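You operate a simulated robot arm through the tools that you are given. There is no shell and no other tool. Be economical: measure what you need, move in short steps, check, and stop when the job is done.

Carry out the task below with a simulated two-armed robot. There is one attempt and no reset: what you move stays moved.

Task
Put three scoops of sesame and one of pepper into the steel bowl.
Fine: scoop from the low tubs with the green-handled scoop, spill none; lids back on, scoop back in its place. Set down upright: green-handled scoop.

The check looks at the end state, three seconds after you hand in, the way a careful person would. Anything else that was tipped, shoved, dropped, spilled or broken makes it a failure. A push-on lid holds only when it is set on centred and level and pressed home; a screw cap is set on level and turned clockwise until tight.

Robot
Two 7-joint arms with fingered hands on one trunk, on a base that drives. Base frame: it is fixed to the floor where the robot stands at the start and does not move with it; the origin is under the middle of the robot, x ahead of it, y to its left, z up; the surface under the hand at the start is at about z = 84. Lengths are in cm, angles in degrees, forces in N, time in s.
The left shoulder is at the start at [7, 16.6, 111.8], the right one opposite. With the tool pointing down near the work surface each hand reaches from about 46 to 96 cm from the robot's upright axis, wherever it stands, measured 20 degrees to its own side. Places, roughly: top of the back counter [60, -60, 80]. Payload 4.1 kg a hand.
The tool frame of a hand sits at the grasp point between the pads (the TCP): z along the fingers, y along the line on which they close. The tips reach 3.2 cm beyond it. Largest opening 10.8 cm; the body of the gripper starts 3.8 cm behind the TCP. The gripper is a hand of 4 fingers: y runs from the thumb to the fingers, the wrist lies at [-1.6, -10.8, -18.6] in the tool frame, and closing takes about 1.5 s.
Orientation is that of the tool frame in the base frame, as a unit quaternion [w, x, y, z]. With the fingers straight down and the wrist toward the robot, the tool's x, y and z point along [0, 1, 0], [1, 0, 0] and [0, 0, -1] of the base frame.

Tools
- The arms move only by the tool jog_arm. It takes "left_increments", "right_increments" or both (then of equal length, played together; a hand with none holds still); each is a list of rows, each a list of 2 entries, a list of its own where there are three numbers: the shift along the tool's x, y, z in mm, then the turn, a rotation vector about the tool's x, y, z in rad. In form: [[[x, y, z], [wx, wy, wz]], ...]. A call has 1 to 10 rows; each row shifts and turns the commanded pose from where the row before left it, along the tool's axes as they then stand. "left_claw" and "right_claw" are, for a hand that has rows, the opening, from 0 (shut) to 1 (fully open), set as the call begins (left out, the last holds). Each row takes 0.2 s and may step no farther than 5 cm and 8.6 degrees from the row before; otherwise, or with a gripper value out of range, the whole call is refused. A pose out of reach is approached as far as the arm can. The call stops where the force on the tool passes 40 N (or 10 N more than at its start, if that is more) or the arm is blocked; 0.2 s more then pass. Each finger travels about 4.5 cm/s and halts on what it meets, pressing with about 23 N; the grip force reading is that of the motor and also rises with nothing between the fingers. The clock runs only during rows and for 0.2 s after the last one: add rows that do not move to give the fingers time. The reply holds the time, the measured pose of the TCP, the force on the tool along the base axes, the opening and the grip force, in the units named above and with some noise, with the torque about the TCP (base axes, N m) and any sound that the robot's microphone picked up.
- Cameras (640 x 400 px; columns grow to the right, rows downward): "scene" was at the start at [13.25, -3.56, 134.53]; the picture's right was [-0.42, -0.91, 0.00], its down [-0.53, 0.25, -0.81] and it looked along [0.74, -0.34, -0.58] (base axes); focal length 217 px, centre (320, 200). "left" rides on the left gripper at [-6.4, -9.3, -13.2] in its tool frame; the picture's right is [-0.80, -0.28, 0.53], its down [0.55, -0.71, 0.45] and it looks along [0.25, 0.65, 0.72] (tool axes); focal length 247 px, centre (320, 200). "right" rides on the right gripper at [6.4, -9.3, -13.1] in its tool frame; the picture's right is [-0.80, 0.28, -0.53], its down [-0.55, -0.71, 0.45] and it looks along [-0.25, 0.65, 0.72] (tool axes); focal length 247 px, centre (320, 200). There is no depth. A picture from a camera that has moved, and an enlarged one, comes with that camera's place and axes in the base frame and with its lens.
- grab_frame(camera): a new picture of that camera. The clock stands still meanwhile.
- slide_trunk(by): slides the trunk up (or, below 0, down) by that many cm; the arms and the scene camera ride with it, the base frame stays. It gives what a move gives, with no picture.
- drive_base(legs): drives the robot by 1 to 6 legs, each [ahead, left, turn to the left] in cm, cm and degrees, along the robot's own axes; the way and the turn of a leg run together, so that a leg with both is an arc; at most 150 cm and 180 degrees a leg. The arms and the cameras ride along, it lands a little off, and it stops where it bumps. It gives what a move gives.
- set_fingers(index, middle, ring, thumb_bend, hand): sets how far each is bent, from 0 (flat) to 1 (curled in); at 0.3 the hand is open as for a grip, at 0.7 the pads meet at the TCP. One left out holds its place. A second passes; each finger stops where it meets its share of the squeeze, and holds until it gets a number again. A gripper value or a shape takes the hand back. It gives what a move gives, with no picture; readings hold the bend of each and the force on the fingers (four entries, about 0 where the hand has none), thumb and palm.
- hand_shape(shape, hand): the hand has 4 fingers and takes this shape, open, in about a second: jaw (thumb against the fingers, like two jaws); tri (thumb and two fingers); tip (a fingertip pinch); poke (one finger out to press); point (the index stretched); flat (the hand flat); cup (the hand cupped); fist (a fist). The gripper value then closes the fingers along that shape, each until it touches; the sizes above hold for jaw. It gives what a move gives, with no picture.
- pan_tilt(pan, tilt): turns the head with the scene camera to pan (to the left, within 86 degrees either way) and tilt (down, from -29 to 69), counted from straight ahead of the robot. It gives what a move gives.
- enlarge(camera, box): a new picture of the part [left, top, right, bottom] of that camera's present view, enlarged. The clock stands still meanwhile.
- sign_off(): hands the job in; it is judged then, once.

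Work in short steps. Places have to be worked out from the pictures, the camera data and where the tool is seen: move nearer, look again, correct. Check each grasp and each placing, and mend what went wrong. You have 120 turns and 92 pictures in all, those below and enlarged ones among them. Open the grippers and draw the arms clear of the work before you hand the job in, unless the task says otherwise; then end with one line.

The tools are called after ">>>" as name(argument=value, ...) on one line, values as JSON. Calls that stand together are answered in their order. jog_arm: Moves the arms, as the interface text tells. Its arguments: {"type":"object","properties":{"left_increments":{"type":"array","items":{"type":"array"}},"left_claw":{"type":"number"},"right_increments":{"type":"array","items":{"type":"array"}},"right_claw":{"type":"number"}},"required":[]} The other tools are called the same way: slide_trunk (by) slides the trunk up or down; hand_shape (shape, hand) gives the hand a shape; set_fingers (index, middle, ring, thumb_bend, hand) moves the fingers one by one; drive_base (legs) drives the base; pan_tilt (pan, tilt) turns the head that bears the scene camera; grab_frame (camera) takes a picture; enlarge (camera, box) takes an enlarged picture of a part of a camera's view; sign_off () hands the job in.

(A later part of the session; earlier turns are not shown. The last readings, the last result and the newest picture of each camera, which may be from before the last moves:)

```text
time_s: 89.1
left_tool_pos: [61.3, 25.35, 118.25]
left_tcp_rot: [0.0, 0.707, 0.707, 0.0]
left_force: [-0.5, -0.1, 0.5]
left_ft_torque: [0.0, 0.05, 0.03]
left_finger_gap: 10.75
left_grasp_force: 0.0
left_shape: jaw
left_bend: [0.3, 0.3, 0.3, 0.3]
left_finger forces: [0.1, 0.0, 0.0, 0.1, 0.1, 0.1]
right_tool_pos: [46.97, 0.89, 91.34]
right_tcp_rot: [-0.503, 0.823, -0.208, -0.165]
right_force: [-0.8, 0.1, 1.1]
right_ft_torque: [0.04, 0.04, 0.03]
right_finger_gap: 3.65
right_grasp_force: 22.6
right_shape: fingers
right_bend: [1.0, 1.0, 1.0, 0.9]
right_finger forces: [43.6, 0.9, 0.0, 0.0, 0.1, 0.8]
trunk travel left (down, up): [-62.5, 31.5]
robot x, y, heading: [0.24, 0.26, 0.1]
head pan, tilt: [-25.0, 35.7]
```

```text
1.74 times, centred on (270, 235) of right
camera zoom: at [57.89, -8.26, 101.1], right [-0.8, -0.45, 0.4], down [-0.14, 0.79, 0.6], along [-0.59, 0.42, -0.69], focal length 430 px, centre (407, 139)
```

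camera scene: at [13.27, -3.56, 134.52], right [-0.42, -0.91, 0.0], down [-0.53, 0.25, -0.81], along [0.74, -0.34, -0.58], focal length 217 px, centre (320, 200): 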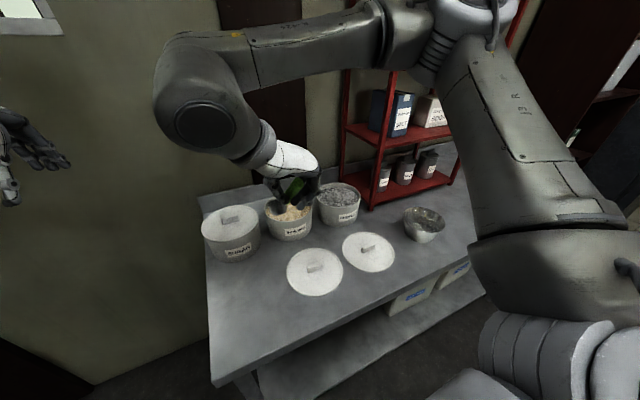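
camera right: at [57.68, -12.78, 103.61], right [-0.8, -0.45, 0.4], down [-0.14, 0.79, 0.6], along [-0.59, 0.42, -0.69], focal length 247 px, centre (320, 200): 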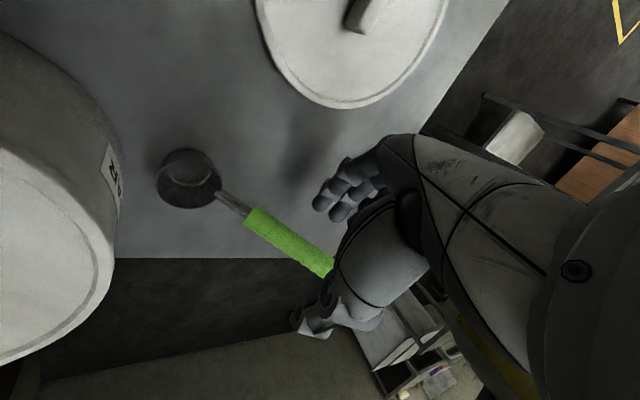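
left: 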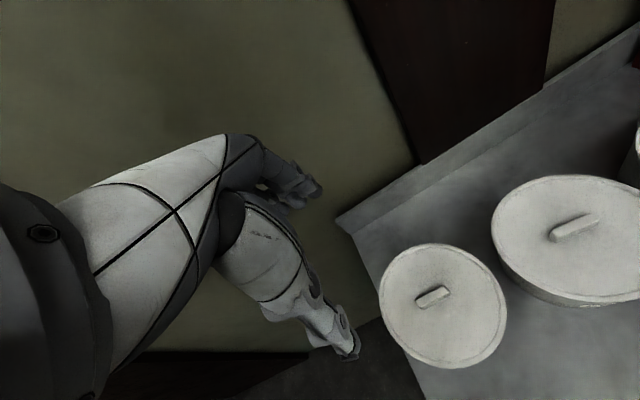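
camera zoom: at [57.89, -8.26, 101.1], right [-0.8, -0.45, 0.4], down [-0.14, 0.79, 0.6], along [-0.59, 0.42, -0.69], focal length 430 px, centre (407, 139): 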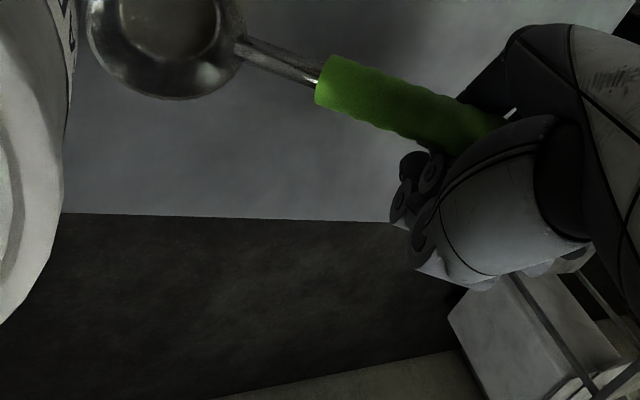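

The index finger now presses with about 44 N and the handle is clenched by the palm. I'll lift 4 cm and check how the scoop hangs.

>>> jog_arm(right_increments=[[[-4.8, -7.6, -4.4], [0, 0, 0]], [[-9.7, -15.1, -8.8], [0, 0, 0]], [[-4.8, -7.6, -4.4], [0, 0, 0]], [[0, 0, 0], [0, 0, 0]]])

>>> grab_frame(camera="right")

```text
time_s: 90.1
left_tool_pos: [61.35, 25.26, 118.26]
left_tcp_rot: [-0.001, 0.707, 0.707, 0.0]
left_force: [0.8, -0.5, 0.1]
left_ft_torque: [-0.02, 0.0, 0.01]
left_finger_gap: 10.76
left_grasp_force: 0.1
left_shape: jaw
left_bend: [0.3, 0.3, 0.3, 0.3]
left_finger forces: [0.0, 0.0, 0.0, 0.0, 0.1, 0.0]
right_tool_pos: [46.73, 1.08, 95.49]
right_tcp_rot: [-0.503, 0.823, -0.21, -0.164]
right_force: [-0.6, -0.5, -1.1]
right_ft_torque: [0.03, 0.07, -0.03]
right_finger_gap: 3.61
right_grasp_force: 22.6
right_shape: fingers
right_bend: [1.0, 1.0, 1.0, 0.9]
right_finger forces: [43.5, 0.9, 0.0, 0.0, 0.0, 0.9]
trunk travel left (down, up): [-62.5, 31.5]
robot x, y, heading: [-0.14, -0.11, -0.1]
head pan, tilt: [-25.0, 35.7]
```

```text
19 pictures are left
camera right: at [57.79, -8.11, 105.25], right [-0.8, -0.45, 0.4], down [-0.14, 0.79, 0.6], along [-0.59, 0.42, -0.69], focal length 247 px, centre (320, 200)
```

right: 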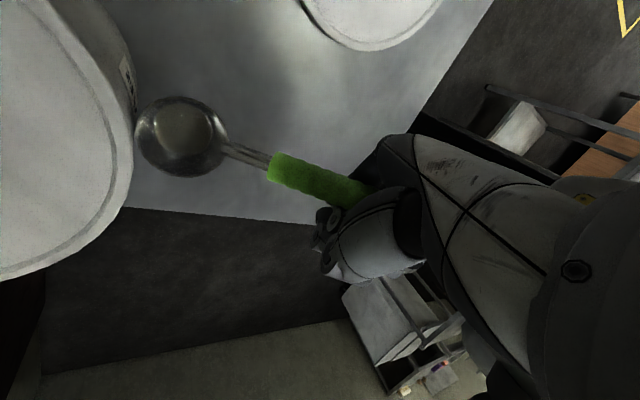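

The scoop is held rigidly and looks nearly level from above. I'll take one close look at the cup to judge its tilt.

>>> enlarge(camera="right", box=[120, 80, 280, 200])

```text
3.33 times, centred on (200, 140) of right
camera zoom: at [57.79, -8.11, 105.25], right [-0.8, -0.45, 0.4], down [-0.14, 0.79, 0.6], along [-0.59, 0.42, -0.69], focal length 823 px, centre (720, 400)
```

zoom: 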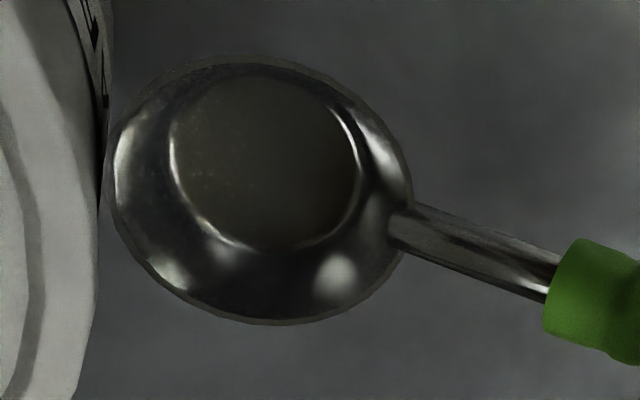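

The cup is rolled about 12° with its mouth toward -y. I'll lift it clear, correct the roll, and carry it empty toward the bowl to test the pouring roll.

>>> jog_arm(right_increments=[[[-10, -13, -12], [0, 0, 0]], [[-17.5, -26.4, -24.4], [0, 0, 0]], [[-17.5, -26.4, -24.4], [0, 0, 0]], [[-17.5, -26.4, -24.4], [0, 0, 0]], [[0, 0, 0], [-0.086, 0.051, 0.006]], [[0, 0, 0], [-0.086, 0.051, 0.006]], [[2.3, 11, -13.7], [0, 0, 0]], [[4.6, 22.2, -27.4], [0, 0, 0]], [[4.6, 22.2, -27.4], [0, 0, 0]], [[4.6, 22.2, -27.4], [0, 0, 0]]])

>>> jog_arm(right_increments=[[[4.6, 22.2, -27.4], [0, 0, 0]], [[4.6, 22.2, -27.4], [0, 0, 0]], [[4.6, 22.2, -27.4], [0, 0, 0]], [[4.6, 22.2, -27.4], [0, 0, 0]], [[4.6, 22.2, -27.4], [0, 0, 0]], [[4.6, 22.2, -27.4], [0, 0, 0]], [[4.6, 22.2, -27.4], [0, 0, 0]], [[4.6, 22.2, -27.4], [0, 0, 0]], [[4.6, 22.2, -27.4], [0, 0, 0]], [[2.3, 11, -13.7], [0, 0, 0]]])

```text
time_s: 92.3
left_tool_pos: [61.22, 25.11, 118.36]
left_tcp_rot: [-0.001, 0.707, 0.707, 0.001]
left_force: [-0.6, -0.6, -0.4]
left_ft_torque: [0.03, -0.01, 0.05]
left_finger_gap: 10.77
left_grasp_force: 0.0
left_shape: jaw
left_bend: [0.3, 0.3, 0.3, 0.3]
left_finger forces: [0.1, 0.0, 0.0, 0.0, 0.1, 0.1]
right_tool_pos: [44.74, -14.35, 109.01]
right_tcp_rot: [-0.418, 0.869, -0.224, -0.144]
right_force: [0.4, 0.0, 0.5]
right_ft_torque: [0.03, 0.05, -0.03]
right_finger_gap: 3.61
right_grasp_force: 22.9
right_shape: fingers
right_bend: [1.0, 1.0, 1.0, 0.9]
right_finger forces: [43.2, 0.9, 0.0, 0.0, 0.0, 1.1]
trunk travel left (down, up): [-62.5, 31.5]
robot x, y, heading: [-0.22, 0.24, 0.1]
head pan, tilt: [-25.0, 35.7]
```

```text
time_s: 94.5
left_tool_pos: [61.36, 25.28, 118.27]
left_tcp_rot: [0.0, 0.707, 0.707, 0.0]
left_force: [-0.1, 0.4, 0.2]
left_ft_torque: [0.0, -0.01, 0.0]
left_finger_gap: 10.75
left_grasp_force: 0.1
left_shape: jaw
left_bend: [0.3, 0.3, 0.3, 0.3]
left_finger forces: [0.0, 0.1, 0.1, 0.0, 0.0, 0.1]
right_tool_pos: [39.23, -47.61, 109.17]
right_tcp_rot: [-0.419, 0.868, -0.224, -0.143]
right_force: [0.9, 0.4, -1.0]
right_ft_torque: [0.01, 0.05, 0.0]
right_finger_gap: 3.64
right_grasp_force: 22.0
right_shape: fingers
right_bend: [1.0, 1.0, 1.0, 0.9]
right_finger forces: [42.6, 0.9, 0.1, 0.0, 0.0, 1.4]
trunk travel left (down, up): [-62.5, 31.5]
robot x, y, heading: [-0.31, 0.01, -0.1]
head pan, tilt: [-25.0, 35.7]
```

Reach is fine here. Now an empty test of the pouring roll, mouth toward +y.

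>>> jog_arm(right_increments=[[[0, 0, 0], [-0.1145, 0.08, -0.0046]], [[0, 0, 0], [-0.1145, 0.08, -0.0046]], [[0, 0, 0], [-0.1145, 0.08, -0.0046]], [[0, 0, 0], [-0.1145, 0.08, -0.0046]], [[0, 0, 0], [-0.1145, 0.08, -0.0046]], [[0, 0, 0], [-0.1145, 0.08, -0.0046]], [[0, 0, 0], [-0.1145, 0.08, -0.0046]], [[0, 0, 0], [-0.1145, 0.08, -0.0046]], [[0, 0, 0], [-0.1145, 0.08, -0.0046]], [[0, 0, 0], [-0.1145, 0.08, -0.0046]]])

>>> jog_arm(right_increments=[[[0, 0, 0], [-0.1145, 0.08, -0.0046]], [[0, 0, 0], [-0.1145, 0.08, -0.0046]], [[0, 0, 0], [-0.1145, 0.08, -0.0046]]])

>>> grab_frame(camera="scene")

```text
time_s: 96.7
left_tool_pos: [61.33, 25.44, 118.29]
left_tcp_rot: [-0.001, 0.707, 0.707, -0.002]
left_force: [-0.3, 0.0, -0.5]
left_ft_torque: [-0.06, 0.03, 0.01]
left_finger_gap: 10.79
left_grasp_force: 0.1
left_shape: jaw
left_bend: [0.3, 0.3, 0.3, 0.3]
left_finger forces: [0.0, 0.1, 0.1, 0.0, 0.0, 0.1]
right_tool_pos: [39.2, -47.38, 109.12]
right_tcp_rot: [0.218, 0.942, -0.232, 0.101]
right_force: [0.6, -0.2, -0.5]
right_ft_torque: [0.03, 0.1, -0.02]
right_finger_gap: 3.63
right_grasp_force: 22.6
right_shape: fingers
right_bend: [1.0, 1.0, 1.0, 0.9]
right_finger forces: [40.1, 1.1, 0.0, 0.0, 0.0, 2.2]
trunk travel left (down, up): [-62.5, 31.5]
robot x, y, heading: [-0.33, 0.1, -0.1]
head pan, tilt: [-25.0, 35.7]
```

```text
time_s: 97.5
left_tool_pos: [61.54, 25.28, 118.12]
left_tcp_rot: [0.0, 0.707, 0.707, -0.002]
left_force: [0.6, 1.0, 0.3]
left_ft_torque: [0.01, 0.02, 0.01]
left_finger_gap: 10.78
left_grasp_force: 0.0
left_shape: jaw
left_bend: [0.3, 0.3, 0.3, 0.3]
left_finger forces: [0.0, 0.1, 0.0, 0.0, 0.0, 0.1]
right_tool_pos: [41.61, -44.0, 105.64]
right_tcp_rot: [0.402, 0.875, -0.211, 0.17]
right_force: [-0.3, -1.0, -0.8]
right_ft_torque: [-0.01, 0.09, 0.02]
right_finger_gap: 3.61
right_grasp_force: 21.3
right_shape: fingers
right_bend: [1.0, 1.0, 1.0, 0.9]
right_finger forces: [39.5, 1.3, 0.0, 0.1, 0.1, 2.1]
right hand out of reach, approached as far as the arm can: row 2, 3
trunk travel left (down, up): [-62.5, 31.5]
robot x, y, heading: [0.23, -0.03, -0.1]
head pan, tilt: [-25.0, 35.7]
```

```text
17 pictures are left
camera scene: at [13.52, -3.44, 134.5], right [-0.42, -0.91, 0.0], down [-0.53, 0.25, -0.81], along [0.73, -0.34, -0.58], focal length 217 px, centre (320, 200)
```

scene: 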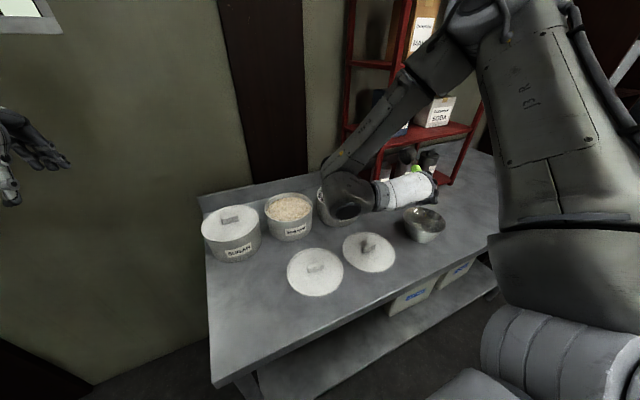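

The roll reached about 90° and then the arm was too folded. I'll roll back to level, then back the base 10 cm for more room.

>>> jog_arm(right_increments=[[[0, 0, 0], [0.1145, -0.08, 0.0046]], [[0, 0, 0], [0.1145, -0.08, 0.0046]], [[0, 0, 0], [0.1145, -0.08, 0.0046]]])

>>> drive_base(legs=[[-10, 0, 0]])

>>> jog_arm(right_increments=[[[0, 0, 0], [-0.1145, 0.08, -0.0046]], [[0, 0, 0], [-0.1145, 0.08, -0.0046]], [[0, 0, 0], [-0.1145, 0.08, -0.0046]], [[0, 0, 0], [-0.1145, 0.08, -0.0046]], [[0, 0, 0], [-0.1145, 0.08, -0.0046]]])

```text
time_s: 98.3
left_tool_pos: [61.2, 25.16, 118.48]
left_tcp_rot: [0.0, 0.707, 0.707, 0.001]
left_force: [-0.4, -0.8, 1.0]
left_ft_torque: [0.03, 0.02, 0.02]
left_finger_gap: 10.77
left_grasp_force: 0.0
left_shape: jaw
left_bend: [0.3, 0.3, 0.3, 0.3]
left_finger forces: [0.1, 0.0, 0.0, 0.1, 0.0, 0.0]
right_tool_pos: [41.12, -44.21, 105.57]
right_tcp_rot: [0.216, 0.943, -0.232, 0.1]
right_force: [-0.1, -0.4, -1.6]
right_ft_torque: [0.05, 0.05, 0.01]
right_finger_gap: 3.62
right_grasp_force: 21.9
right_shape: fingers
right_bend: [1.0, 1.0, 1.0, 0.9]
right_finger forces: [39.7, 1.2, 0.0, 0.0, 0.0, 2.5]
trunk travel left (down, up): [-62.5, 31.5]
robot x, y, heading: [-0.2, 0.17, -0.0]
head pan, tilt: [-25.0, 35.7]
```

```text
time_s: 99.4
left_tool_pos: [51.37, 25.17, 118.42]
left_tcp_rot: [0.0, 0.709, 0.706, 0.0]
left_force: [-1.1, 0.3, -0.7]
left_ft_torque: [0.02, -0.03, -0.01]
left_finger_gap: 10.77
left_grasp_force: 0.1
left_shape: jaw
left_bend: [0.3, 0.3, 0.3, 0.3]
left_finger forces: [0.1, 0.0, 0.0, 0.0, 0.1, 0.1]
right_tool_pos: [31.28, -44.15, 105.75]
right_tcp_rot: [0.218, 0.942, -0.235, 0.1]
right_force: [0.1, 0.6, -0.8]
right_ft_torque: [0.01, 0.03, 0.0]
right_finger_gap: 3.62
right_grasp_force: 21.9
right_shape: fingers
right_bend: [1.0, 1.0, 1.0, 0.9]
right_finger forces: [39.6, 1.2, 0.0, 0.0, 0.0, 2.4]
trunk travel left (down, up): [-62.5, 31.5]
robot x, y, heading: [-10.18, -0.14, -0.2]
head pan, tilt: [-25.0, 35.7]
```

```text
time_s: 100.6
left_tool_pos: [51.31, 25.25, 118.21]
left_tcp_rot: [0.0, 0.708, 0.706, -0.002]
left_force: [-0.1, 0.4, 0.4]
left_ft_torque: [-0.02, 0.03, -0.01]
left_finger_gap: 10.77
left_grasp_force: 0.1
left_shape: jaw
left_bend: [0.3, 0.3, 0.3, 0.3]
left_finger forces: [0.1, 0.1, 0.1, 0.0, 0.1, 0.0]
right_tool_pos: [30.15, -36.33, 99.78]
right_tcp_rot: [0.501, 0.815, -0.196, 0.214]
right_force: [-0.1, 1.0, -1.1]
right_ft_torque: [0.0, 0.07, -0.02]
right_finger_gap: 3.63
right_grasp_force: 20.3
right_shape: fingers
right_bend: [1.0, 1.0, 1.0, 0.9]
right_finger forces: [38.3, 1.6, 0.0, 0.0, 0.0, 2.1]
right hand out of reach, approached as far as the arm can: row 4, 5
trunk travel left (down, up): [-62.5, 31.5]
robot x, y, heading: [-10.05, -0.21, -0.3]
head pan, tilt: [-25.0, 35.7]
```

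The roll can exceed 100°. I'll roll back to level and check the orientation.

>>> jog_arm(right_increments=[[[0, 0, 0], [0.1145, -0.08, 0.0046]], [[0, 0, 0], [0.1145, -0.08, 0.0046]], [[0, 0, 0], [0.1145, -0.08, 0.0046]], [[0, 0, 0], [0.1145, -0.08, 0.0046]], [[0, 0, 0], [0.1145, -0.08, 0.0046]], [[0, 0, 0], [0.1145, -0.08, 0.0046]], [[0, 0, 0], [0.1145, -0.08, 0.0046]], [[0, 0, 0], [0.1145, -0.08, 0.0046]], [[0, 0, 0], [0.1145, -0.08, 0.0046]], [[0, 0, 0], [0.1145, -0.08, 0.0046]]])

>>> jog_arm(right_increments=[[[0, 0, 0], [0.1145, -0.08, 0.0046]], [[0, 0, 0], [0.1145, -0.08, 0.0046]], [[0, 0, 0], [0.1145, -0.08, 0.0046]], [[0, 0, 0], [0.1145, -0.08, 0.0046]], [[0, 0, 0], [0.1145, -0.08, 0.0046]]])

```text
time_s: 102.8
left_tool_pos: [51.25, 25.09, 118.31]
left_tcp_rot: [0.0, 0.709, 0.705, 0.001]
left_force: [-0.4, -0.5, 0.7]
left_ft_torque: [0.01, -0.01, -0.01]
left_finger_gap: 10.74
left_grasp_force: 0.0
left_shape: jaw
left_bend: [0.3, 0.3, 0.3, 0.3]
left_finger forces: [0.1, 0.1, 0.0, 0.0, 0.0, 0.0]
right_tool_pos: [30.06, -36.47, 99.79]
right_tcp_rot: [-0.108, 0.964, -0.243, -0.024]
right_force: [0.5, 0.4, -0.3]
right_ft_torque: [0.06, 0.07, 0.0]
right_finger_gap: 3.61
right_grasp_force: 20.9
right_shape: fingers
right_bend: [1.0, 1.0, 1.0, 0.9]
right_finger forces: [38.7, 1.1, 0.0, 0.1, 0.0, 2.4]
trunk travel left (down, up): [-62.5, 31.5]
robot x, y, heading: [-9.95, 0.16, 0.1]
head pan, tilt: [-25.0, 35.7]
```

```text
time_s: 104.0
left_tool_pos: [51.37, 25.2, 118.38]
left_tcp_rot: [0.0, 0.708, 0.706, 0.0]
left_force: [-0.3, -0.5, 0.1]
left_ft_torque: [0.03, -0.01, 0.0]
left_finger_gap: 10.77
left_grasp_force: 0.0
left_shape: jaw
left_bend: [0.3, 0.3, 0.3, 0.3]
left_finger forces: [0.0, 0.1, 0.0, 0.0, 0.0, 0.1]
right_tool_pos: [30.11, -36.35, 99.7]
right_tcp_rot: [-0.419, 0.868, -0.225, -0.142]
right_force: [-0.2, 0.7, -1.0]
right_ft_torque: [0.06, 0.04, 0.0]
right_finger_gap: 3.62
right_grasp_force: 20.5
right_shape: fingers
right_bend: [1.0, 1.0, 1.0, 0.91]
right_finger forces: [38.2, 0.8, 0.0, 0.0, 0.0, 1.8]
trunk travel left (down, up): [-62.5, 31.5]
robot x, y, heading: [-10.14, -0.02, -0.2]
head pan, tilt: [-25.0, 35.7]
```

The orientation is back to exactly level. I'll carry the scoop over the sesame tub, cup centre aimed at (67.5,-17.8), and check with a picture.

>>> jog_arm(right_increments=[[[8.6, -16.6, 7], [0, 0, 0]], [[17.2, -33.3, 14.1], [0, 0, 0]], [[17.2, -33.3, 14.1], [0, 0, 0]], [[17.2, -33.3, 14.1], [0, 0, 0]], [[17.2, -33.3, 14.1], [0, 0, 0]], [[17.2, -33.3, 14.1], [0, 0, 0]], [[17.2, -33.3, 14.1], [0, 0, 0]], [[17.2, -33.3, 14.1], [0, 0, 0]], [[17.2, -33.3, 14.1], [0, 0, 0]], [[8.6, -16.6, 7], [0, 0, 0]]])

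>>> grab_frame(camera="right")

>>> enlarge(camera="scene", box=[220, 120, 400, 240])

```text
time_s: 106.2
left_tool_pos: [51.34, 25.29, 118.2]
left_tcp_rot: [0.0, 0.709, 0.706, 0.0]
left_force: [-0.4, 0.1, -0.2]
left_ft_torque: [0.01, 0.0, -0.06]
left_finger_gap: 10.78
left_grasp_force: 0.1
left_shape: jaw
left_bend: [0.3, 0.3, 0.3, 0.3]
left_finger forces: [0.1, 0.0, 0.0, 0.0, 0.1, 0.1]
right_tool_pos: [57.81, -14.13, 104.8]
right_tcp_rot: [-0.418, 0.869, -0.226, -0.142]
right_force: [-0.5, 0.1, -0.6]
right_ft_torque: [0.07, 0.07, 0.01]
right_finger_gap: 3.62
right_grasp_force: 20.2
right_shape: fingers
right_bend: [1.0, 1.0, 1.0, 0.91]
right_finger forces: [37.7, 0.7, 0.0, 0.1, 0.1, 1.8]
trunk travel left (down, up): [-62.5, 31.5]
robot x, y, heading: [-10.14, -0.08, -0.2]
head pan, tilt: [-25.0, 35.7]
```

```text
16 pictures are left
camera right: at [68.83, -21.08, 116.23], right [-0.8, -0.36, 0.49], down [-0.14, 0.89, 0.43], along [-0.59, 0.28, -0.76], focal length 247 px, centre (320, 200)
```

right: 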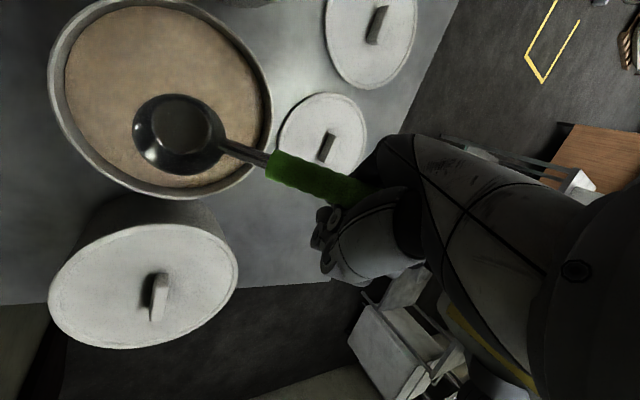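

```text
3.33 times, centred on (310, 180) of scene
camera zoom: at [3.31, -3.54, 134.53], right [-0.43, -0.9, 0.0], down [-0.53, 0.25, -0.81], along [0.73, -0.35, -0.58], focal length 722 px, centre (353, 267)
```

zoom: 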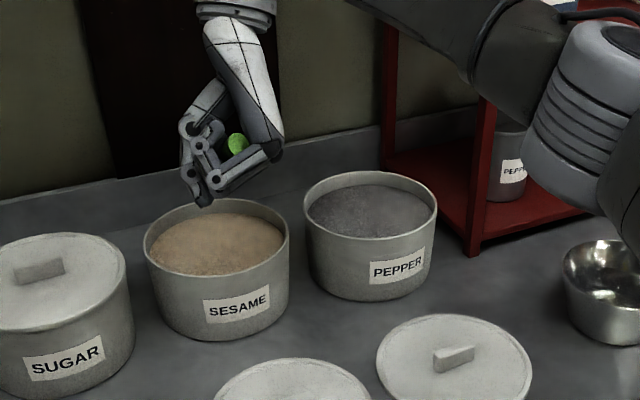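

There's no slip and the cup is where computed, near (67.5,-17.8,101). Sesame surface is about z=90.6 and tub centre (67.1,-18). I'll pitch the cup 25° down and plunge.

>>> jog_arm(right_increments=[[[0, 0, 0], [-0.0537, -0.0696, 0.1146]], [[0, 0, 0], [-0.0537, -0.0696, 0.1146]], [[0, 0, 0], [-0.0537, -0.0696, 0.1146]], [[21.6, 2.6, 12.4], [0, 0, 0]], [[21.6, 2.6, 12.4], [0, 0, 0]], [[7.8, 3.73, 5.94], [0, 0, 0]], [[7.8, 3.73, 5.94], [0, 0, 0]], [[7.8, 3.73, 5.94], [0, 0, 0]], [[7.8, 3.73, 5.94], [0, 0, 0]]])

```text
time_s: 108.3
left_tool_pos: [50.99, 25.17, 118.51]
left_tcp_rot: [0.001, 0.709, 0.706, 0.0]
left_force: [0.1, 0.4, -0.8]
left_ft_torque: [-0.07, -0.01, -0.01]
left_finger_gap: 10.77
left_grasp_force: 0.1
left_shape: jaw
left_bend: [0.3, 0.3, 0.3, 0.3]
left_finger forces: [0.1, 0.0, 0.0, 0.0, 0.0, 0.0]
right_tool_pos: [56.52, -13.3, 96.29]
right_tcp_rot: [-0.341, 0.828, -0.311, -0.32]
right_force: [-15.2, 1.5, 28.3]
right_ft_torque: [-1.05, -0.39, -0.49]
right_finger_gap: 3.63
right_grasp_force: 24.7
right_shape: fingers
right_bend: [1.0, 1.0, 1.0, 0.91]
right_finger forces: [25.9, 1.2, 15.8, 0.0, 0.0, 5.6]
right hand out of reach, approached as far as the arm can: row 3
trunk travel left (down, up): [-62.5, 31.5]
robot x, y, heading: [-10.3, -0.07, -0.4]
head pan, tilt: [-25.0, 35.7]
stopped in row 9 (right hand): the force on the tool passed its limit at 44 N (the readings are from after the stop); the commanded pose is now the measured one
```

The force rose sharply, and the reach limit left the hand 2.7 cm short in x, so something may be touching the tub. I'll look before moving.

>>> enlarge(camera="scene", box=[240, 140, 360, 240])

```text
4.00 times, centred on (300, 190) of scene
camera zoom: at [2.81, -3.49, 134.61], right [-0.43, -0.9, 0.0], down [-0.53, 0.25, -0.81], along [0.74, -0.35, -0.58], focal length 867 px, centre (400, 240)
```

zoom: 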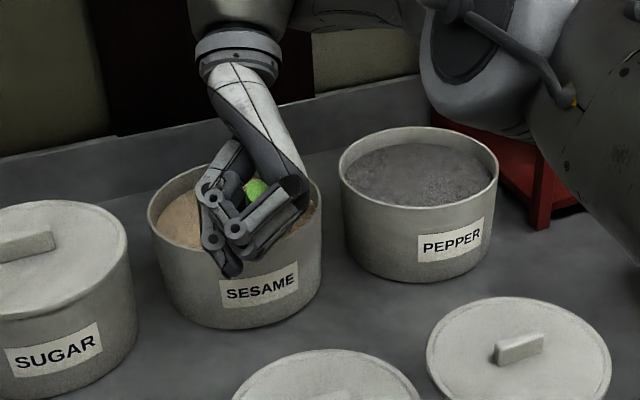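

The curled fingers pressed on the tub's front rim. I'll lift clear and reduce the pitch to about 15°, so the scoop can enter near the front wall with the fist staying outside the tub.

>>> jog_arm(right_increments=[[[-7.4, -3.6, -5.6], [0, 0, 0]], [[-19.8, -9.6, -15], [0, 0, 0]], [[-19.8, -9.6, -15], [0, 0, 0]], [[-12, -5.8, -9.2], [0, 0, 0]], [[0, 0, 0], [0.0324, 0.042, -0.069]], [[0, 0, 0], [0.0324, 0.042, -0.069]]])

>>> grab_frame(camera="right")

```text
time_s: 109.7
left_tool_pos: [51.26, 25.07, 118.34]
left_tcp_rot: [0.0, 0.709, 0.706, 0.0]
left_force: [-0.1, 0.6, 0.8]
left_ft_torque: [0.01, -0.01, 0.01]
left_finger_gap: 10.75
left_grasp_force: 0.0
left_shape: jaw
left_bend: [0.3, 0.3, 0.3, 0.3]
left_finger forces: [0.0, 0.1, 0.0, 0.0, 0.0, 0.0]
right_tool_pos: [55.73, -13.42, 103.2]
right_tcp_rot: [-0.374, 0.848, -0.279, -0.249]
right_force: [0.9, 0.0, -0.2]
right_ft_torque: [0.0, 0.08, -0.02]
right_finger_gap: 3.59
right_grasp_force: 18.1
right_shape: fingers
right_bend: [1.0, 1.0, 1.0, 0.91]
right_finger forces: [28.6, 1.0, 4.1, 0.0, 0.0, 2.2]
right hand out of reach, approached as far as the arm can: row 3, 4
trunk travel left (down, up): [-62.5, 31.5]
robot x, y, heading: [-10.28, -0.03, -0.2]
head pan, tilt: [-25.0, 35.7]
```

```text
13 pictures are left
camera right: at [69.17, -20.17, 111.69], right [-0.65, -0.34, 0.68], down [-0.03, 0.9, 0.43], along [-0.76, 0.26, -0.59], focal length 247 px, centre (320, 200)
```

right: 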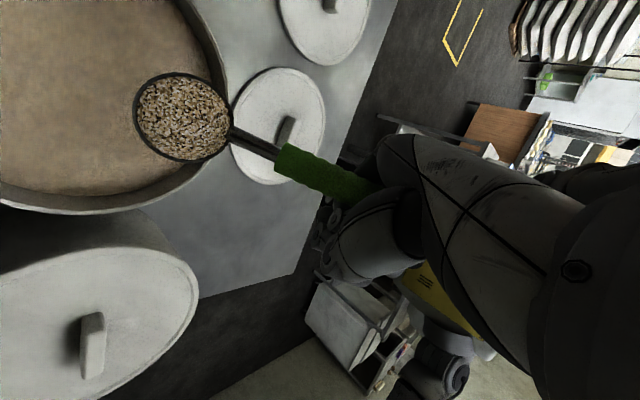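

The scoop came out full of sesame. I'll level it over the tub, then carry it gently toward the bowl.

>>> jog_arm(right_increments=[[[0, 0, 0], [0.0259, 0.0336, -0.0553]], [[0, 0, 0], [0.0518, 0.0672, -0.1106]], [[0, 0, 0], [0.0259, 0.0336, -0.0553]], [[-1, 5.4, -5.1], [0, 0, 0]], [[-2, 10.8, -10.2], [0, 0, 0]], [[-3, 16.1, -15.3], [0, 0, 0]], [[-4, 21.5, -20.4], [0, 0, 0]], [[-4, 21.5, -20.4], [0, 0, 0]], [[-4, 21.5, -20.4], [0, 0, 0]], [[-4, 21.5, -20.4], [0, 0, 0]]])

>>> jog_arm(right_increments=[[[-4, 21.5, -20.4], [0, 0, 0]], [[-4, 21.5, -20.4], [0, 0, 0]], [[-4, 21.5, -20.4], [0, 0, 0]], [[-4, 21.5, -20.4], [0, 0, 0]], [[-4, 21.5, -20.4], [0, 0, 0]], [[-4, 21.5, -20.4], [0, 0, 0]], [[-3, 16.1, -15.3], [0, 0, 0]], [[-2, 10.8, -10.2], [0, 0, 0]], [[-1, 5.4, -5.1], [0, 0, 0]]])

>>> grab_frame(camera="right")

```text
time_s: 111.9
left_tool_pos: [51.29, 24.97, 118.38]
left_tcp_rot: [0.0, 0.708, 0.706, 0.0]
left_force: [-0.1, 0.2, 0.1]
left_ft_torque: [0.03, 0.0, 0.01]
left_finger_gap: 10.78
left_grasp_force: 0.0
left_shape: jaw
left_bend: [0.3, 0.3, 0.3, 0.3]
left_finger forces: [0.0, 0.1, 0.1, 0.0, 0.1, 0.0]
right_tool_pos: [48.5, -28.2, 102.74]
right_tcp_rot: [-0.424, 0.868, -0.221, -0.136]
right_force: [-1.1, 0.5, -0.5]
right_ft_torque: [0.04, 0.05, -0.01]
right_finger_gap: 3.61
right_grasp_force: 17.4
right_shape: fingers
right_bend: [1.0, 1.0, 1.0, 0.91]
right_finger forces: [28.4, 0.8, 3.4, 0.0, 0.0, 2.0]
trunk travel left (down, up): [-62.5, 31.5]
robot x, y, heading: [-9.92, -0.11, -0.2]
head pan, tilt: [-25.0, 35.7]
```

```text
time_s: 113.9
left_tool_pos: [51.4, 25.08, 118.32]
left_tcp_rot: [-0.001, 0.709, 0.706, 0.0]
left_force: [0.6, -0.7, -0.5]
left_ft_torque: [0.0, 0.01, -0.01]
left_finger_gap: 10.77
left_grasp_force: 0.1
left_shape: jaw
left_bend: [0.3, 0.3, 0.3, 0.3]
left_finger forces: [0.1, 0.0, 0.0, 0.1, 0.0, 0.0]
right_tool_pos: [38.44, -48.08, 102.49]
right_tcp_rot: [-0.423, 0.868, -0.22, -0.136]
right_force: [0.2, -0.5, 0.1]
right_ft_torque: [0.06, 0.05, -0.03]
right_finger_gap: 3.61
right_grasp_force: 17.1
right_shape: fingers
right_bend: [1.0, 1.0, 1.0, 0.91]
right_finger forces: [28.2, 0.7, 3.0, 0.0, 0.1, 2.0]
trunk travel left (down, up): [-62.5, 31.5]
robot x, y, heading: [-9.96, 0.12, -0.1]
head pan, tilt: [-25.0, 35.7]
```

```text
12 pictures are left
camera right: at [49.29, -55.17, 114.0], right [-0.81, -0.36, 0.47], down [-0.15, 0.89, 0.44], along [-0.57, 0.28, -0.77], focal length 247 px, centre (320, 200)
```

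right: 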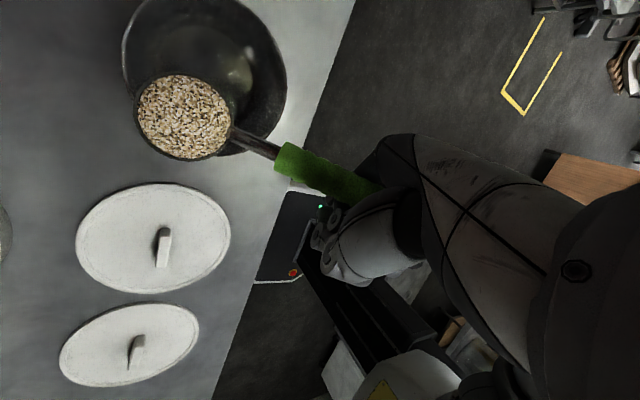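

Still full, and the bowl centre is confirmed at (47,-55.4). I'll centre the cup over the bowl, lower it into the mouth and start rolling.

>>> jog_arm(right_increments=[[[-0.3, 10.5, -11.1], [0, 0, 0]], [[-0.4, 10.5, -11.2], [0, 0, 0]], [[11, 16.5, 15.2], [0, 0, 0]], [[11, 16.5, 15.2], [0, 0, 0]], [[8.7, 13.2, 12.2], [0, 0, 0]], [[0, 0, 0], [0, 0, 0]]])

>>> jog_arm(right_increments=[[[0, 0, 0], [-0.1145, 0.08, -0.0046]], [[0, 0, 0], [-0.1145, 0.08, -0.0046]], [[0, 0, 0], [-0.1145, 0.08, -0.0046]], [[0, 0, 0], [-0.1145, 0.08, -0.0046]], [[0, 0, 0], [-0.1145, 0.08, -0.0046]], [[0, 0, 0], [-0.1145, 0.08, -0.0046]], [[0, 0, 0], [-0.1145, 0.08, -0.0046]], [[0, 0, 0], [-0.1145, 0.08, -0.0046]], [[0, 0, 0], [-0.1145, 0.08, -0.0046]]])

```text
time_s: 115.3
left_tool_pos: [51.42, 25.07, 118.24]
left_tcp_rot: [0.0, 0.708, 0.707, 0.0]
left_force: [0.5, 0.5, -0.5]
left_ft_torque: [-0.03, -0.04, -0.01]
left_finger_gap: 10.78
left_grasp_force: 0.0
left_shape: jaw
left_bend: [0.3, 0.3, 0.3, 0.3]
left_finger forces: [0.0, 0.1, 0.0, 0.1, 0.1, 0.0]
right_tool_pos: [37.7, -51.12, 95.46]
right_tcp_rot: [-0.424, 0.868, -0.22, -0.136]
right_force: [-0.4, -0.1, -0.6]
right_ft_torque: [0.05, 0.05, -0.01]
right_finger_gap: 3.63
right_grasp_force: 17.1
right_shape: fingers
right_bend: [1.0, 1.0, 1.0, 0.91]
right_finger forces: [28.1, 0.7, 2.8, 0.0, 0.1, 1.9]
trunk travel left (down, up): [-62.5, 31.5]
robot x, y, heading: [-9.89, 0.23, -0.3]
head pan, tilt: [-25.0, 35.7]
```

```text
time_s: 117.3
left_tool_pos: [51.25, 25.35, 118.2]
left_tcp_rot: [0.0, 0.708, 0.706, -0.002]
left_force: [-0.3, 0.3, 0.0]
left_ft_torque: [0.01, 0.02, 0.01]
left_finger_gap: 10.77
left_grasp_force: 0.0
left_shape: jaw
left_bend: [0.3, 0.3, 0.3, 0.3]
left_finger forces: [0.0, 0.0, 0.0, 0.0, 0.0, 0.0]
right_tool_pos: [37.69, -50.98, 95.71]
right_tcp_rot: [0.149, 0.956, -0.239, 0.087]
right_force: [-0.5, -0.4, -0.5]
right_ft_torque: [-0.01, 0.07, -0.01]
right_finger_gap: 3.61
right_grasp_force: 16.0
right_shape: fingers
right_bend: [1.0, 1.0, 1.0, 0.91]
right_finger forces: [26.8, 0.7, 2.1, 0.1, 0.0, 2.3]
trunk travel left (down, up): [-62.5, 31.5]
robot x, y, heading: [-9.95, -0.06, -0.3]
head pan, tilt: [-25.0, 35.7]
```

The roll is at 72° with no reach trouble. I'll continue to about 110° and pause.

>>> jog_arm(right_increments=[[[0, 0, 0], [-0.1145, 0.08, -0.0046]], [[0, 0, 0], [-0.1145, 0.08, -0.0046]], [[0, 0, 0], [-0.1145, 0.08, -0.0046]], [[0, 0, 0], [-0.1145, 0.08, -0.0046]], [[0, 0, 0], [-0.1145, 0.08, -0.0046]], [[0, 0, 0], [0, 0, 0]], [[0, 0, 0], [0, 0, 0]], [[0, 0, 0], [0, 0, 0]]])

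>>> enlarge(camera="scene", box=[340, 150, 480, 260])

```text
time_s: 119.1
left_tool_pos: [51.48, 25.14, 118.25]
left_tcp_rot: [0.0, 0.708, 0.706, 0.0]
left_force: [0.6, 0.4, 0.4]
left_ft_torque: [0.02, -0.02, 0.01]
left_finger_gap: 10.77
left_grasp_force: 0.0
left_shape: jaw
left_bend: [0.3, 0.3, 0.3, 0.3]
left_finger forces: [0.1, 0.0, 0.0, 0.0, 0.1, 0.1]
right_tool_pos: [37.63, -51.07, 95.67]
right_tcp_rot: [0.454, 0.843, -0.209, 0.199]
right_force: [0.3, 0.3, -1.3]
right_ft_torque: [-0.01, 0.08, 0.01]
right_finger_gap: 3.62
right_grasp_force: 15.1
right_shape: fingers
right_bend: [1.0, 1.0, 1.0, 0.91]
right_finger forces: [25.1, 0.7, 2.1, 0.0, 0.0, 2.0]
trunk travel left (down, up): [-62.5, 31.5]
robot x, y, heading: [-10.08, 0.27, 0.0]
head pan, tilt: [-25.0, 35.7]
```

```text
3.64 times, centred on (410, 205) of scene
camera zoom: at [3.28, -3.59, 134.53], right [-0.43, -0.91, 0.0], down [-0.53, 0.25, -0.81], along [0.73, -0.35, -0.58], focal length 788 px, centre (-7, 182)
```

zoom: 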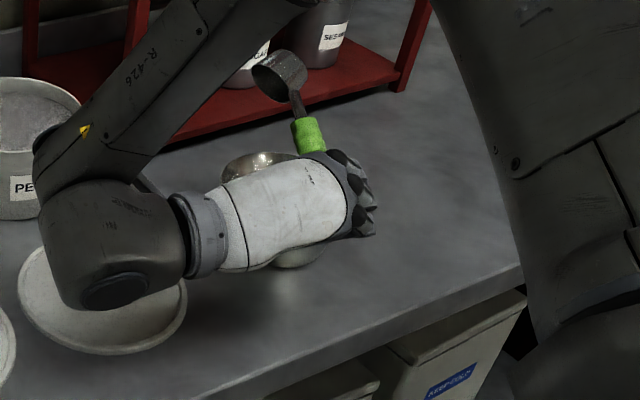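

The cup is tipped over the bowl and the counter looks clean. I'll roll back to level, rise, and check the result.

>>> jog_arm(right_increments=[[[0, 0, 0], [0.1145, -0.08, 0.0046]], [[0, 0, 0], [0.1145, -0.08, 0.0046]], [[0, 0, 0], [0.1145, -0.08, 0.0046]], [[0, 0, 0], [0.1145, -0.08, 0.0046]], [[0, 0, 0], [0.1145, -0.08, 0.0046]], [[0, 0, 0], [0.1145, -0.08, 0.0046]], [[0, 0, 0], [0.1145, -0.08, 0.0046]], [[0, 0, 0], [0.1145, -0.08, 0.0046]], [[0, 0, 0], [0.1145, -0.08, 0.0046]], [[0, 0, 0], [0.1145, -0.08, 0.0046]]])

>>> jog_arm(right_increments=[[[0, 0, 0], [0.1145, -0.08, 0.0046]], [[0, 0, 0], [0.1145, -0.08, 0.0046]], [[0, 0, 0], [0.1145, -0.08, 0.0046]], [[0, 0, 0], [0.1145, -0.08, 0.0046]], [[-10, -15, -14], [0, 0, 0]], [[-16, -24, -22.2], [0, 0, 0]], [[-9, -13.5, -12.5], [0, 0, 0]]])

>>> grab_frame(camera="right")

```text
time_s: 121.3
left_tool_pos: [51.38, 25.05, 118.31]
left_tcp_rot: [0.0, 0.708, 0.706, -0.001]
left_force: [0.1, -0.4, -0.4]
left_ft_torque: [0.0, 0.02, 0.01]
left_finger_gap: 10.79
left_grasp_force: 0.0
left_shape: jaw
left_bend: [0.3, 0.3, 0.3, 0.3]
left_finger forces: [0.1, 0.0, 0.1, 0.1, 0.0, 0.0]
right_tool_pos: [37.67, -51.16, 95.47]
right_tcp_rot: [-0.179, 0.953, -0.24, -0.04]
right_force: [-0.3, -0.1, -0.4]
right_ft_torque: [0.07, 0.05, 0.05]
right_finger_gap: 3.6
right_grasp_force: 15.2
right_shape: fingers
right_bend: [1.0, 1.0, 1.0, 0.91]
right_finger forces: [26.2, 0.5, 1.6, 0.0, 0.0, 1.9]
trunk travel left (down, up): [-62.5, 31.5]
robot x, y, heading: [-9.66, 0.23, -0.0]
head pan, tilt: [-25.0, 35.7]
```

```text
time_s: 122.9
left_tool_pos: [51.31, 25.16, 118.33]
left_tcp_rot: [0.0, 0.708, 0.706, 0.0]
left_force: [0.6, 0.8, -0.1]
left_ft_torque: [-0.01, 0.04, 0.01]
left_finger_gap: 10.8
left_grasp_force: 0.0
left_shape: jaw
left_bend: [0.3, 0.3, 0.3, 0.3]
left_finger forces: [0.1, 0.0, 0.1, 0.0, 0.1, 0.0]
right_tool_pos: [37.2, -51.37, 103.68]
right_tcp_rot: [-0.423, 0.868, -0.22, -0.136]
right_force: [-1.3, 0.1, -0.3]
right_ft_torque: [0.0, 0.06, -0.03]
right_finger_gap: 3.6
right_grasp_force: 14.7
right_shape: fingers
right_bend: [1.0, 1.0, 1.0, 0.91]
right_finger forces: [26.3, 0.4, 1.2, 0.0, 0.0, 1.6]
trunk travel left (down, up): [-62.5, 31.5]
robot x, y, heading: [-9.77, 0.16, -0.1]
head pan, tilt: [-25.0, 35.7]
```

```text
10 pictures are left
camera right: at [47.95, -58.37, 115.23], right [-0.81, -0.36, 0.47], down [-0.15, 0.89, 0.44], along [-0.57, 0.28, -0.77], focal length 247 px, centre (320, 200)
```

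right: 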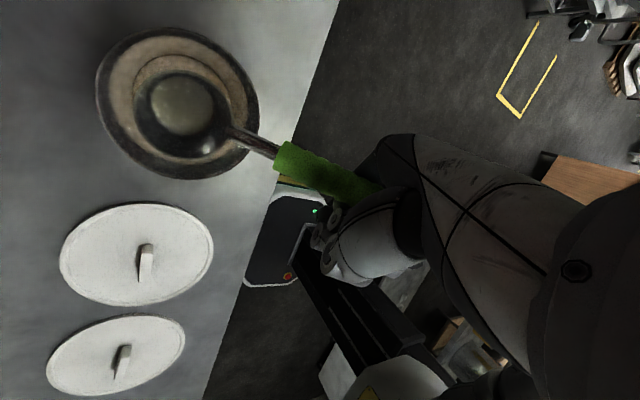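

The scoop is empty, the sesame is all in the bowl and nothing is spilled. For the next scoops I'll use a steeper pitch so the fist clears the rim, with the base a bit closer. I return over the tub, drive forward 8 cm, and pitch.

>>> jog_arm(right_increments=[[[-1, -13, 10], [0, 0, 0]], [[0.2, -23.6, 24.1], [0, 0, 0]], [[0.2, -23.6, 24.1], [0, 0, 0]], [[0.2, -23.6, 24.1], [0, 0, 0]], [[0.2, -23.6, 24.1], [0, 0, 0]], [[0.2, -23.6, 24.1], [0, 0, 0]], [[0.2, -23.6, 24.1], [0, 0, 0]]])

>>> jog_arm(right_increments=[[[0.2, -23.6, 24.1], [0, 0, 0]], [[0.2, -23.6, 24.1], [0, 0, 0]], [[0.2, -23.6, 24.1], [0, 0, 0]], [[0.2, -23.6, 24.1], [0, 0, 0]], [[0.2, -23.6, 24.1], [0, 0, 0]], [[-9, -25, 0], [0, 0, 0]]])

>>> drive_base(legs=[[8, 0, 0]])

>>> jog_arm(right_increments=[[[0, 0, 0], [-0.0533, -0.069, 0.1137]], [[0, 0, 0], [-0.0533, -0.069, 0.1137]], [[0, 0, 0], [-0.0533, -0.069, 0.1137]], [[0, 0, 0], [-0.0533, -0.069, 0.1137]]])

```text
time_s: 124.5
left_tool_pos: [51.45, 25.26, 118.19]
left_tcp_rot: [0.0, 0.708, 0.706, -0.002]
left_force: [0.0, -0.7, -0.4]
left_ft_torque: [-0.03, -0.01, 0.02]
left_finger_gap: 10.79
left_grasp_force: 0.1
left_shape: jaw
left_bend: [0.3, 0.3, 0.3, 0.3]
left_finger forces: [0.1, 0.0, 0.1, 0.1, 0.0, 0.1]
right_tool_pos: [44.42, -30.37, 104.91]
right_tcp_rot: [-0.423, 0.868, -0.221, -0.135]
right_force: [0.1, 0.2, -0.9]
right_ft_torque: [-0.03, 0.06, 0.03]
right_finger_gap: 3.57
right_grasp_force: 14.7
right_shape: fingers
right_bend: [1.0, 1.0, 1.0, 0.91]
right_finger forces: [26.3, 0.3, 1.1, 0.1, 0.0, 1.5]
trunk travel left (down, up): [-62.5, 31.5]
robot x, y, heading: [-10.18, 0.32, 0.0]
head pan, tilt: [-25.0, 35.7]
```

```text
time_s: 125.9
left_tool_pos: [51.28, 25.29, 118.29]
left_tcp_rot: [0.0, 0.709, 0.706, 0.0]
left_force: [-0.6, 0.4, 0.2]
left_ft_torque: [-0.04, 0.0, -0.01]
left_finger_gap: 10.81
left_grasp_force: 0.0
left_shape: jaw
left_bend: [0.3, 0.3, 0.3, 0.3]
left_finger forces: [0.0, 0.1, 0.0, 0.0, 0.1, 0.0]
right_tool_pos: [50.39, -13.07, 107.38]
right_tcp_rot: [-0.423, 0.868, -0.221, -0.135]
right_force: [-0.2, 0.2, -1.6]
right_ft_torque: [-0.01, 0.06, 0.0]
right_finger_gap: 3.61
right_grasp_force: 14.4
right_shape: fingers
right_bend: [1.0, 1.0, 1.0, 0.91]
right_finger forces: [26.4, 0.3, 1.0, 0.1, 0.0, 1.5]
trunk travel left (down, up): [-62.5, 31.5]
robot x, y, heading: [-9.95, -0.08, -0.2]
head pan, tilt: [-25.0, 35.7]
```

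```text
time_s: 126.9
left_tool_pos: [59.49, 25.31, 118.28]
left_tcp_rot: [0.0, 0.708, 0.706, 0.0]
left_force: [0.3, -0.2, 0.5]
left_ft_torque: [0.01, 0.02, 0.0]
left_finger_gap: 10.77
left_grasp_force: 0.0
left_shape: jaw
left_bend: [0.3, 0.3, 0.3, 0.3]
left_finger forces: [0.0, 0.0, 0.0, 0.1, 0.0, 0.0]
right_tool_pos: [58.5, -13.04, 107.4]
right_tcp_rot: [-0.424, 0.868, -0.221, -0.136]
right_force: [0.5, 0.7, -1.0]
right_ft_torque: [0.07, 0.07, 0.02]
right_finger_gap: 3.6
right_grasp_force: 14.7
right_shape: fingers
right_bend: [1.0, 1.0, 1.0, 0.91]
right_finger forces: [26.3, 0.4, 1.0, 0.0, 0.1, 1.6]
trunk travel left (down, up): [-62.5, 31.5]
robot x, y, heading: [-2.23, 0.08, -0.0]
head pan, tilt: [-25.0, 35.7]
```

```text
time_s: 127.9
left_tool_pos: [59.29, 25.66, 118.28]
left_tcp_rot: [0.002, 0.708, 0.706, -0.001]
left_force: [0.9, 0.7, 0.5]
left_ft_torque: [-0.05, 0.01, -0.04]
left_finger_gap: 10.73
left_grasp_force: 0.1
left_shape: jaw
left_bend: [0.3, 0.3, 0.3, 0.3]
left_finger forces: [0.0, 0.0, 0.0, 0.0, 0.0, 0.0]
right_tool_pos: [58.13, -12.24, 107.42]
right_tcp_rot: [-0.316, 0.814, -0.324, -0.364]
right_force: [0.7, 0.8, -0.5]
right_ft_torque: [0.01, 0.02, 0.05]
right_finger_gap: 3.6
right_grasp_force: 14.8
right_shape: fingers
right_bend: [1.0, 1.0, 1.0, 0.91]
right_finger forces: [26.7, 0.5, 0.9, 0.0, 0.0, 1.2]
right hand out of reach, approached as far as the arm can: row 4
trunk travel left (down, up): [-62.5, 31.5]
robot x, y, heading: [-1.93, 0.18, 0.0]
head pan, tilt: [-25.0, 35.7]
```

The pitch is about 31°, and by computation the cup is at (64.7,-17.1,99.4). I'll shift it to (66,-18) and lower to just above the grain.

>>> jog_arm(right_increments=[[[9.2, -4.2, -11.6], [0, 0, 0]], [[19.9, 7, 13.4], [0, 0, 0]], [[19.9, 7, 13.4], [0, 0, 0]], [[8, 2.8, 5.35], [0, 0, 0]], [[0, 0, 0], [0, 0, 0]]])

```text
time_s: 129.1
left_tool_pos: [59.44, 25.21, 118.36]
left_tcp_rot: [-0.001, 0.708, 0.707, 0.0]
left_force: [0.2, 0.6, -1.0]
left_ft_torque: [-0.03, 0.01, -0.02]
left_finger_gap: 10.77
left_grasp_force: 0.1
left_shape: jaw
left_bend: [0.3, 0.3, 0.3, 0.3]
left_finger forces: [0.1, 0.1, 0.0, 0.0, 0.1, 0.0]
right_tool_pos: [58.92, -13.52, 100.65]
right_tcp_rot: [-0.315, 0.809, -0.334, -0.367]
right_force: [0.4, -0.4, -1.0]
right_ft_torque: [0.04, 0.05, 0.01]
right_finger_gap: 3.63
right_grasp_force: 14.1
right_shape: fingers
right_bend: [1.0, 1.0, 1.0, 0.91]
right_finger forces: [26.6, 0.4, 0.7, 0.1, 0.1, 1.0]
right hand out of reach, approached as far as the arm can: row 1
trunk travel left (down, up): [-62.5, 31.5]
robot x, y, heading: [-2.21, 0.24, -0.4]
head pan, tilt: [-25.0, 35.7]
```

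On track, with the cup rim at about z 92.6. I'll plunge 26 mm first and read the force.

>>> jog_arm(right_increments=[[[8, 2.8, 5.35], [0, 0, 0]], [[6.4, 2.2, 4.3], [0, 0, 0]], [[6.4, 2.2, 4.3], [0, 0, 0]]])

>>> jog_arm(right_increments=[[[4, 1.4, 2.7], [0, 0, 0]], [[4, 1.4, 2.7], [0, 0, 0]]])

```text
time_s: 129.9
left_tool_pos: [59.44, 25.21, 118.33]
left_tcp_rot: [0.0, 0.708, 0.706, -0.001]
left_force: [-0.5, -0.3, 0.3]
left_ft_torque: [0.02, -0.02, 0.01]
left_finger_gap: 10.81
left_grasp_force: 0.0
left_shape: jaw
left_bend: [0.3, 0.3, 0.3, 0.3]
left_finger forces: [0.0, 0.0, 0.0, 0.0, 0.1, 0.1]
right_tool_pos: [58.65, -13.44, 97.93]
right_tcp_rot: [-0.315, 0.81, -0.335, -0.365]
right_force: [-0.8, -0.7, -1.2]
right_ft_torque: [0.06, 0.05, 0.01]
right_finger_gap: 3.6
right_grasp_force: 14.2
right_shape: fingers
right_bend: [1.0, 1.0, 1.0, 0.91]
right_finger forces: [26.6, 0.5, 0.8, 0.0, 0.0, 1.1]
trunk travel left (down, up): [-62.5, 31.5]
robot x, y, heading: [-1.83, 0.4, -0.2]
head pan, tilt: [-25.0, 35.7]
```

```text
time_s: 130.5
left_tool_pos: [59.51, 25.2, 118.37]
left_tcp_rot: [0.001, 0.707, 0.707, 0.0]
left_force: [-0.3, -0.2, -0.9]
left_ft_torque: [0.01, 0.0, 0.01]
left_finger_gap: 10.78
left_grasp_force: 0.0
left_shape: jaw
left_bend: [0.3, 0.3, 0.3, 0.3]
left_finger forces: [0.1, 0.1, 0.0, 0.0, 0.1, 0.0]
right_tool_pos: [58.82, -13.53, 97.15]
right_tcp_rot: [-0.315, 0.81, -0.334, -0.366]
right_force: [-0.2, 0.3, -0.7]
right_ft_torque: [0.06, 0.05, 0.01]
right_finger_gap: 3.58
right_grasp_force: 14.2
right_shape: fingers
right_bend: [1.0, 1.0, 1.0, 0.91]
right_finger forces: [26.5, 0.5, 0.9, 0.0, 0.1, 1.0]
trunk travel left (down, up): [-62.5, 31.5]
robot x, y, heading: [-1.95, 0.02, 0.1]
head pan, tilt: [-25.0, 35.7]
```

There's no resistance and the force is near zero. I'll go 4 mm deeper, then raise and level together, and look.

>>> jog_arm(right_increments=[[[3.2, 1.1, 2.1], [0, 0, 0]], [[0, 0, 0], [0, 0, 0]], [[0, 0, 0], [0.0259, 0.0336, -0.0553]], [[0, 0, 0], [0.0259, 0.0336, -0.0553]], [[-3.6, -2, -2.8], [0, 0, 0]], [[-7.2, -4, -5.6], [0, 0, 0]], [[-14.4, -8, -11.2], [0, 0, 0]], [[-14.4, -8, -11.2], [0.0259, 0.0336, -0.0553]], [[-12, -8, -11.2], [0.0518, 0.0672, -0.1106]]])

>>> jog_arm(right_increments=[[[0, 0, 0], [0.0518, 0.0672, -0.1106]], [[0, 0, 0], [0.0259, 0.0336, -0.0553]], [[0, 0, 0], [0, 0, 0]]])

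>>> grab_frame(camera="right")

```text
time_s: 132.5
left_tool_pos: [59.24, 25.15, 118.32]
left_tcp_rot: [0.001, 0.708, 0.707, 0.0]
left_force: [-1.1, -0.6, 0.9]
left_ft_torque: [0.01, 0.02, 0.01]
left_finger_gap: 10.78
left_grasp_force: 0.1
left_shape: jaw
left_bend: [0.3, 0.3, 0.3, 0.3]
left_finger forces: [0.1, 0.0, 0.1, 0.0, 0.0, 0.1]
right_tool_pos: [58.72, -13.74, 104.2]
right_tcp_rot: [-0.384, 0.854, -0.267, -0.227]
right_force: [-0.3, -0.2, 0.6]
right_ft_torque: [0.06, 0.05, -0.02]
right_finger_gap: 3.59
right_grasp_force: 14.9
right_shape: fingers
right_bend: [1.0, 1.0, 1.0, 0.91]
right_finger forces: [26.6, 0.3, 0.7, 0.0, 0.0, 1.0]
trunk travel left (down, up): [-62.5, 31.5]
robot x, y, heading: [-2.02, -0.23, -0.3]
head pan, tilt: [-25.0, 35.7]
```

```text
time_s: 133.3
left_tool_pos: [59.45, 25.28, 118.26]
left_tcp_rot: [0.0, 0.707, 0.707, 0.0]
left_force: [0.6, -0.3, -0.4]
left_ft_torque: [0.02, 0.02, -0.02]
left_finger_gap: 10.76
left_grasp_force: 0.1
left_shape: jaw
left_bend: [0.3, 0.3, 0.3, 0.3]
left_finger forces: [0.0, 0.0, 0.1, 0.0, 0.0, 0.0]
right_tool_pos: [58.9, -13.62, 103.95]
right_tcp_rot: [-0.421, 0.868, -0.223, -0.141]
right_force: [-0.4, -0.5, -1.6]
right_ft_torque: [0.05, 0.07, 0.01]
right_finger_gap: 3.6
right_grasp_force: 14.2
right_shape: fingers
right_bend: [1.0, 1.0, 1.0, 0.91]
right_finger forces: [26.7, 0.4, 0.6, 0.0, 0.0, 1.0]
trunk travel left (down, up): [-62.5, 31.5]
robot x, y, heading: [-1.95, -0.35, -0.2]
head pan, tilt: [-25.0, 35.7]
```

```text
9 pictures are left
camera right: at [69.84, -20.6, 115.44], right [-0.8, -0.36, 0.48], down [-0.14, 0.89, 0.44], along [-0.58, 0.28, -0.76], focal length 247 px, centre (320, 200)
```

right: 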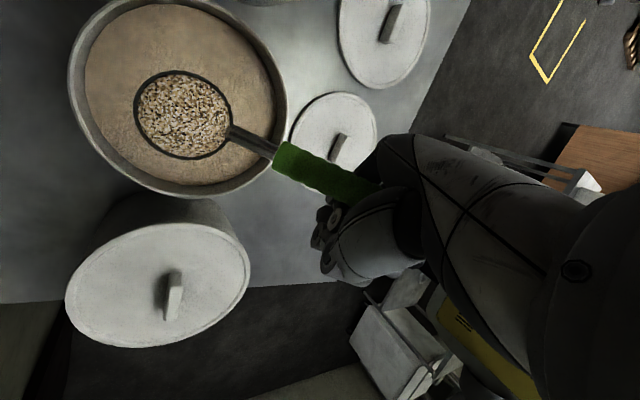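

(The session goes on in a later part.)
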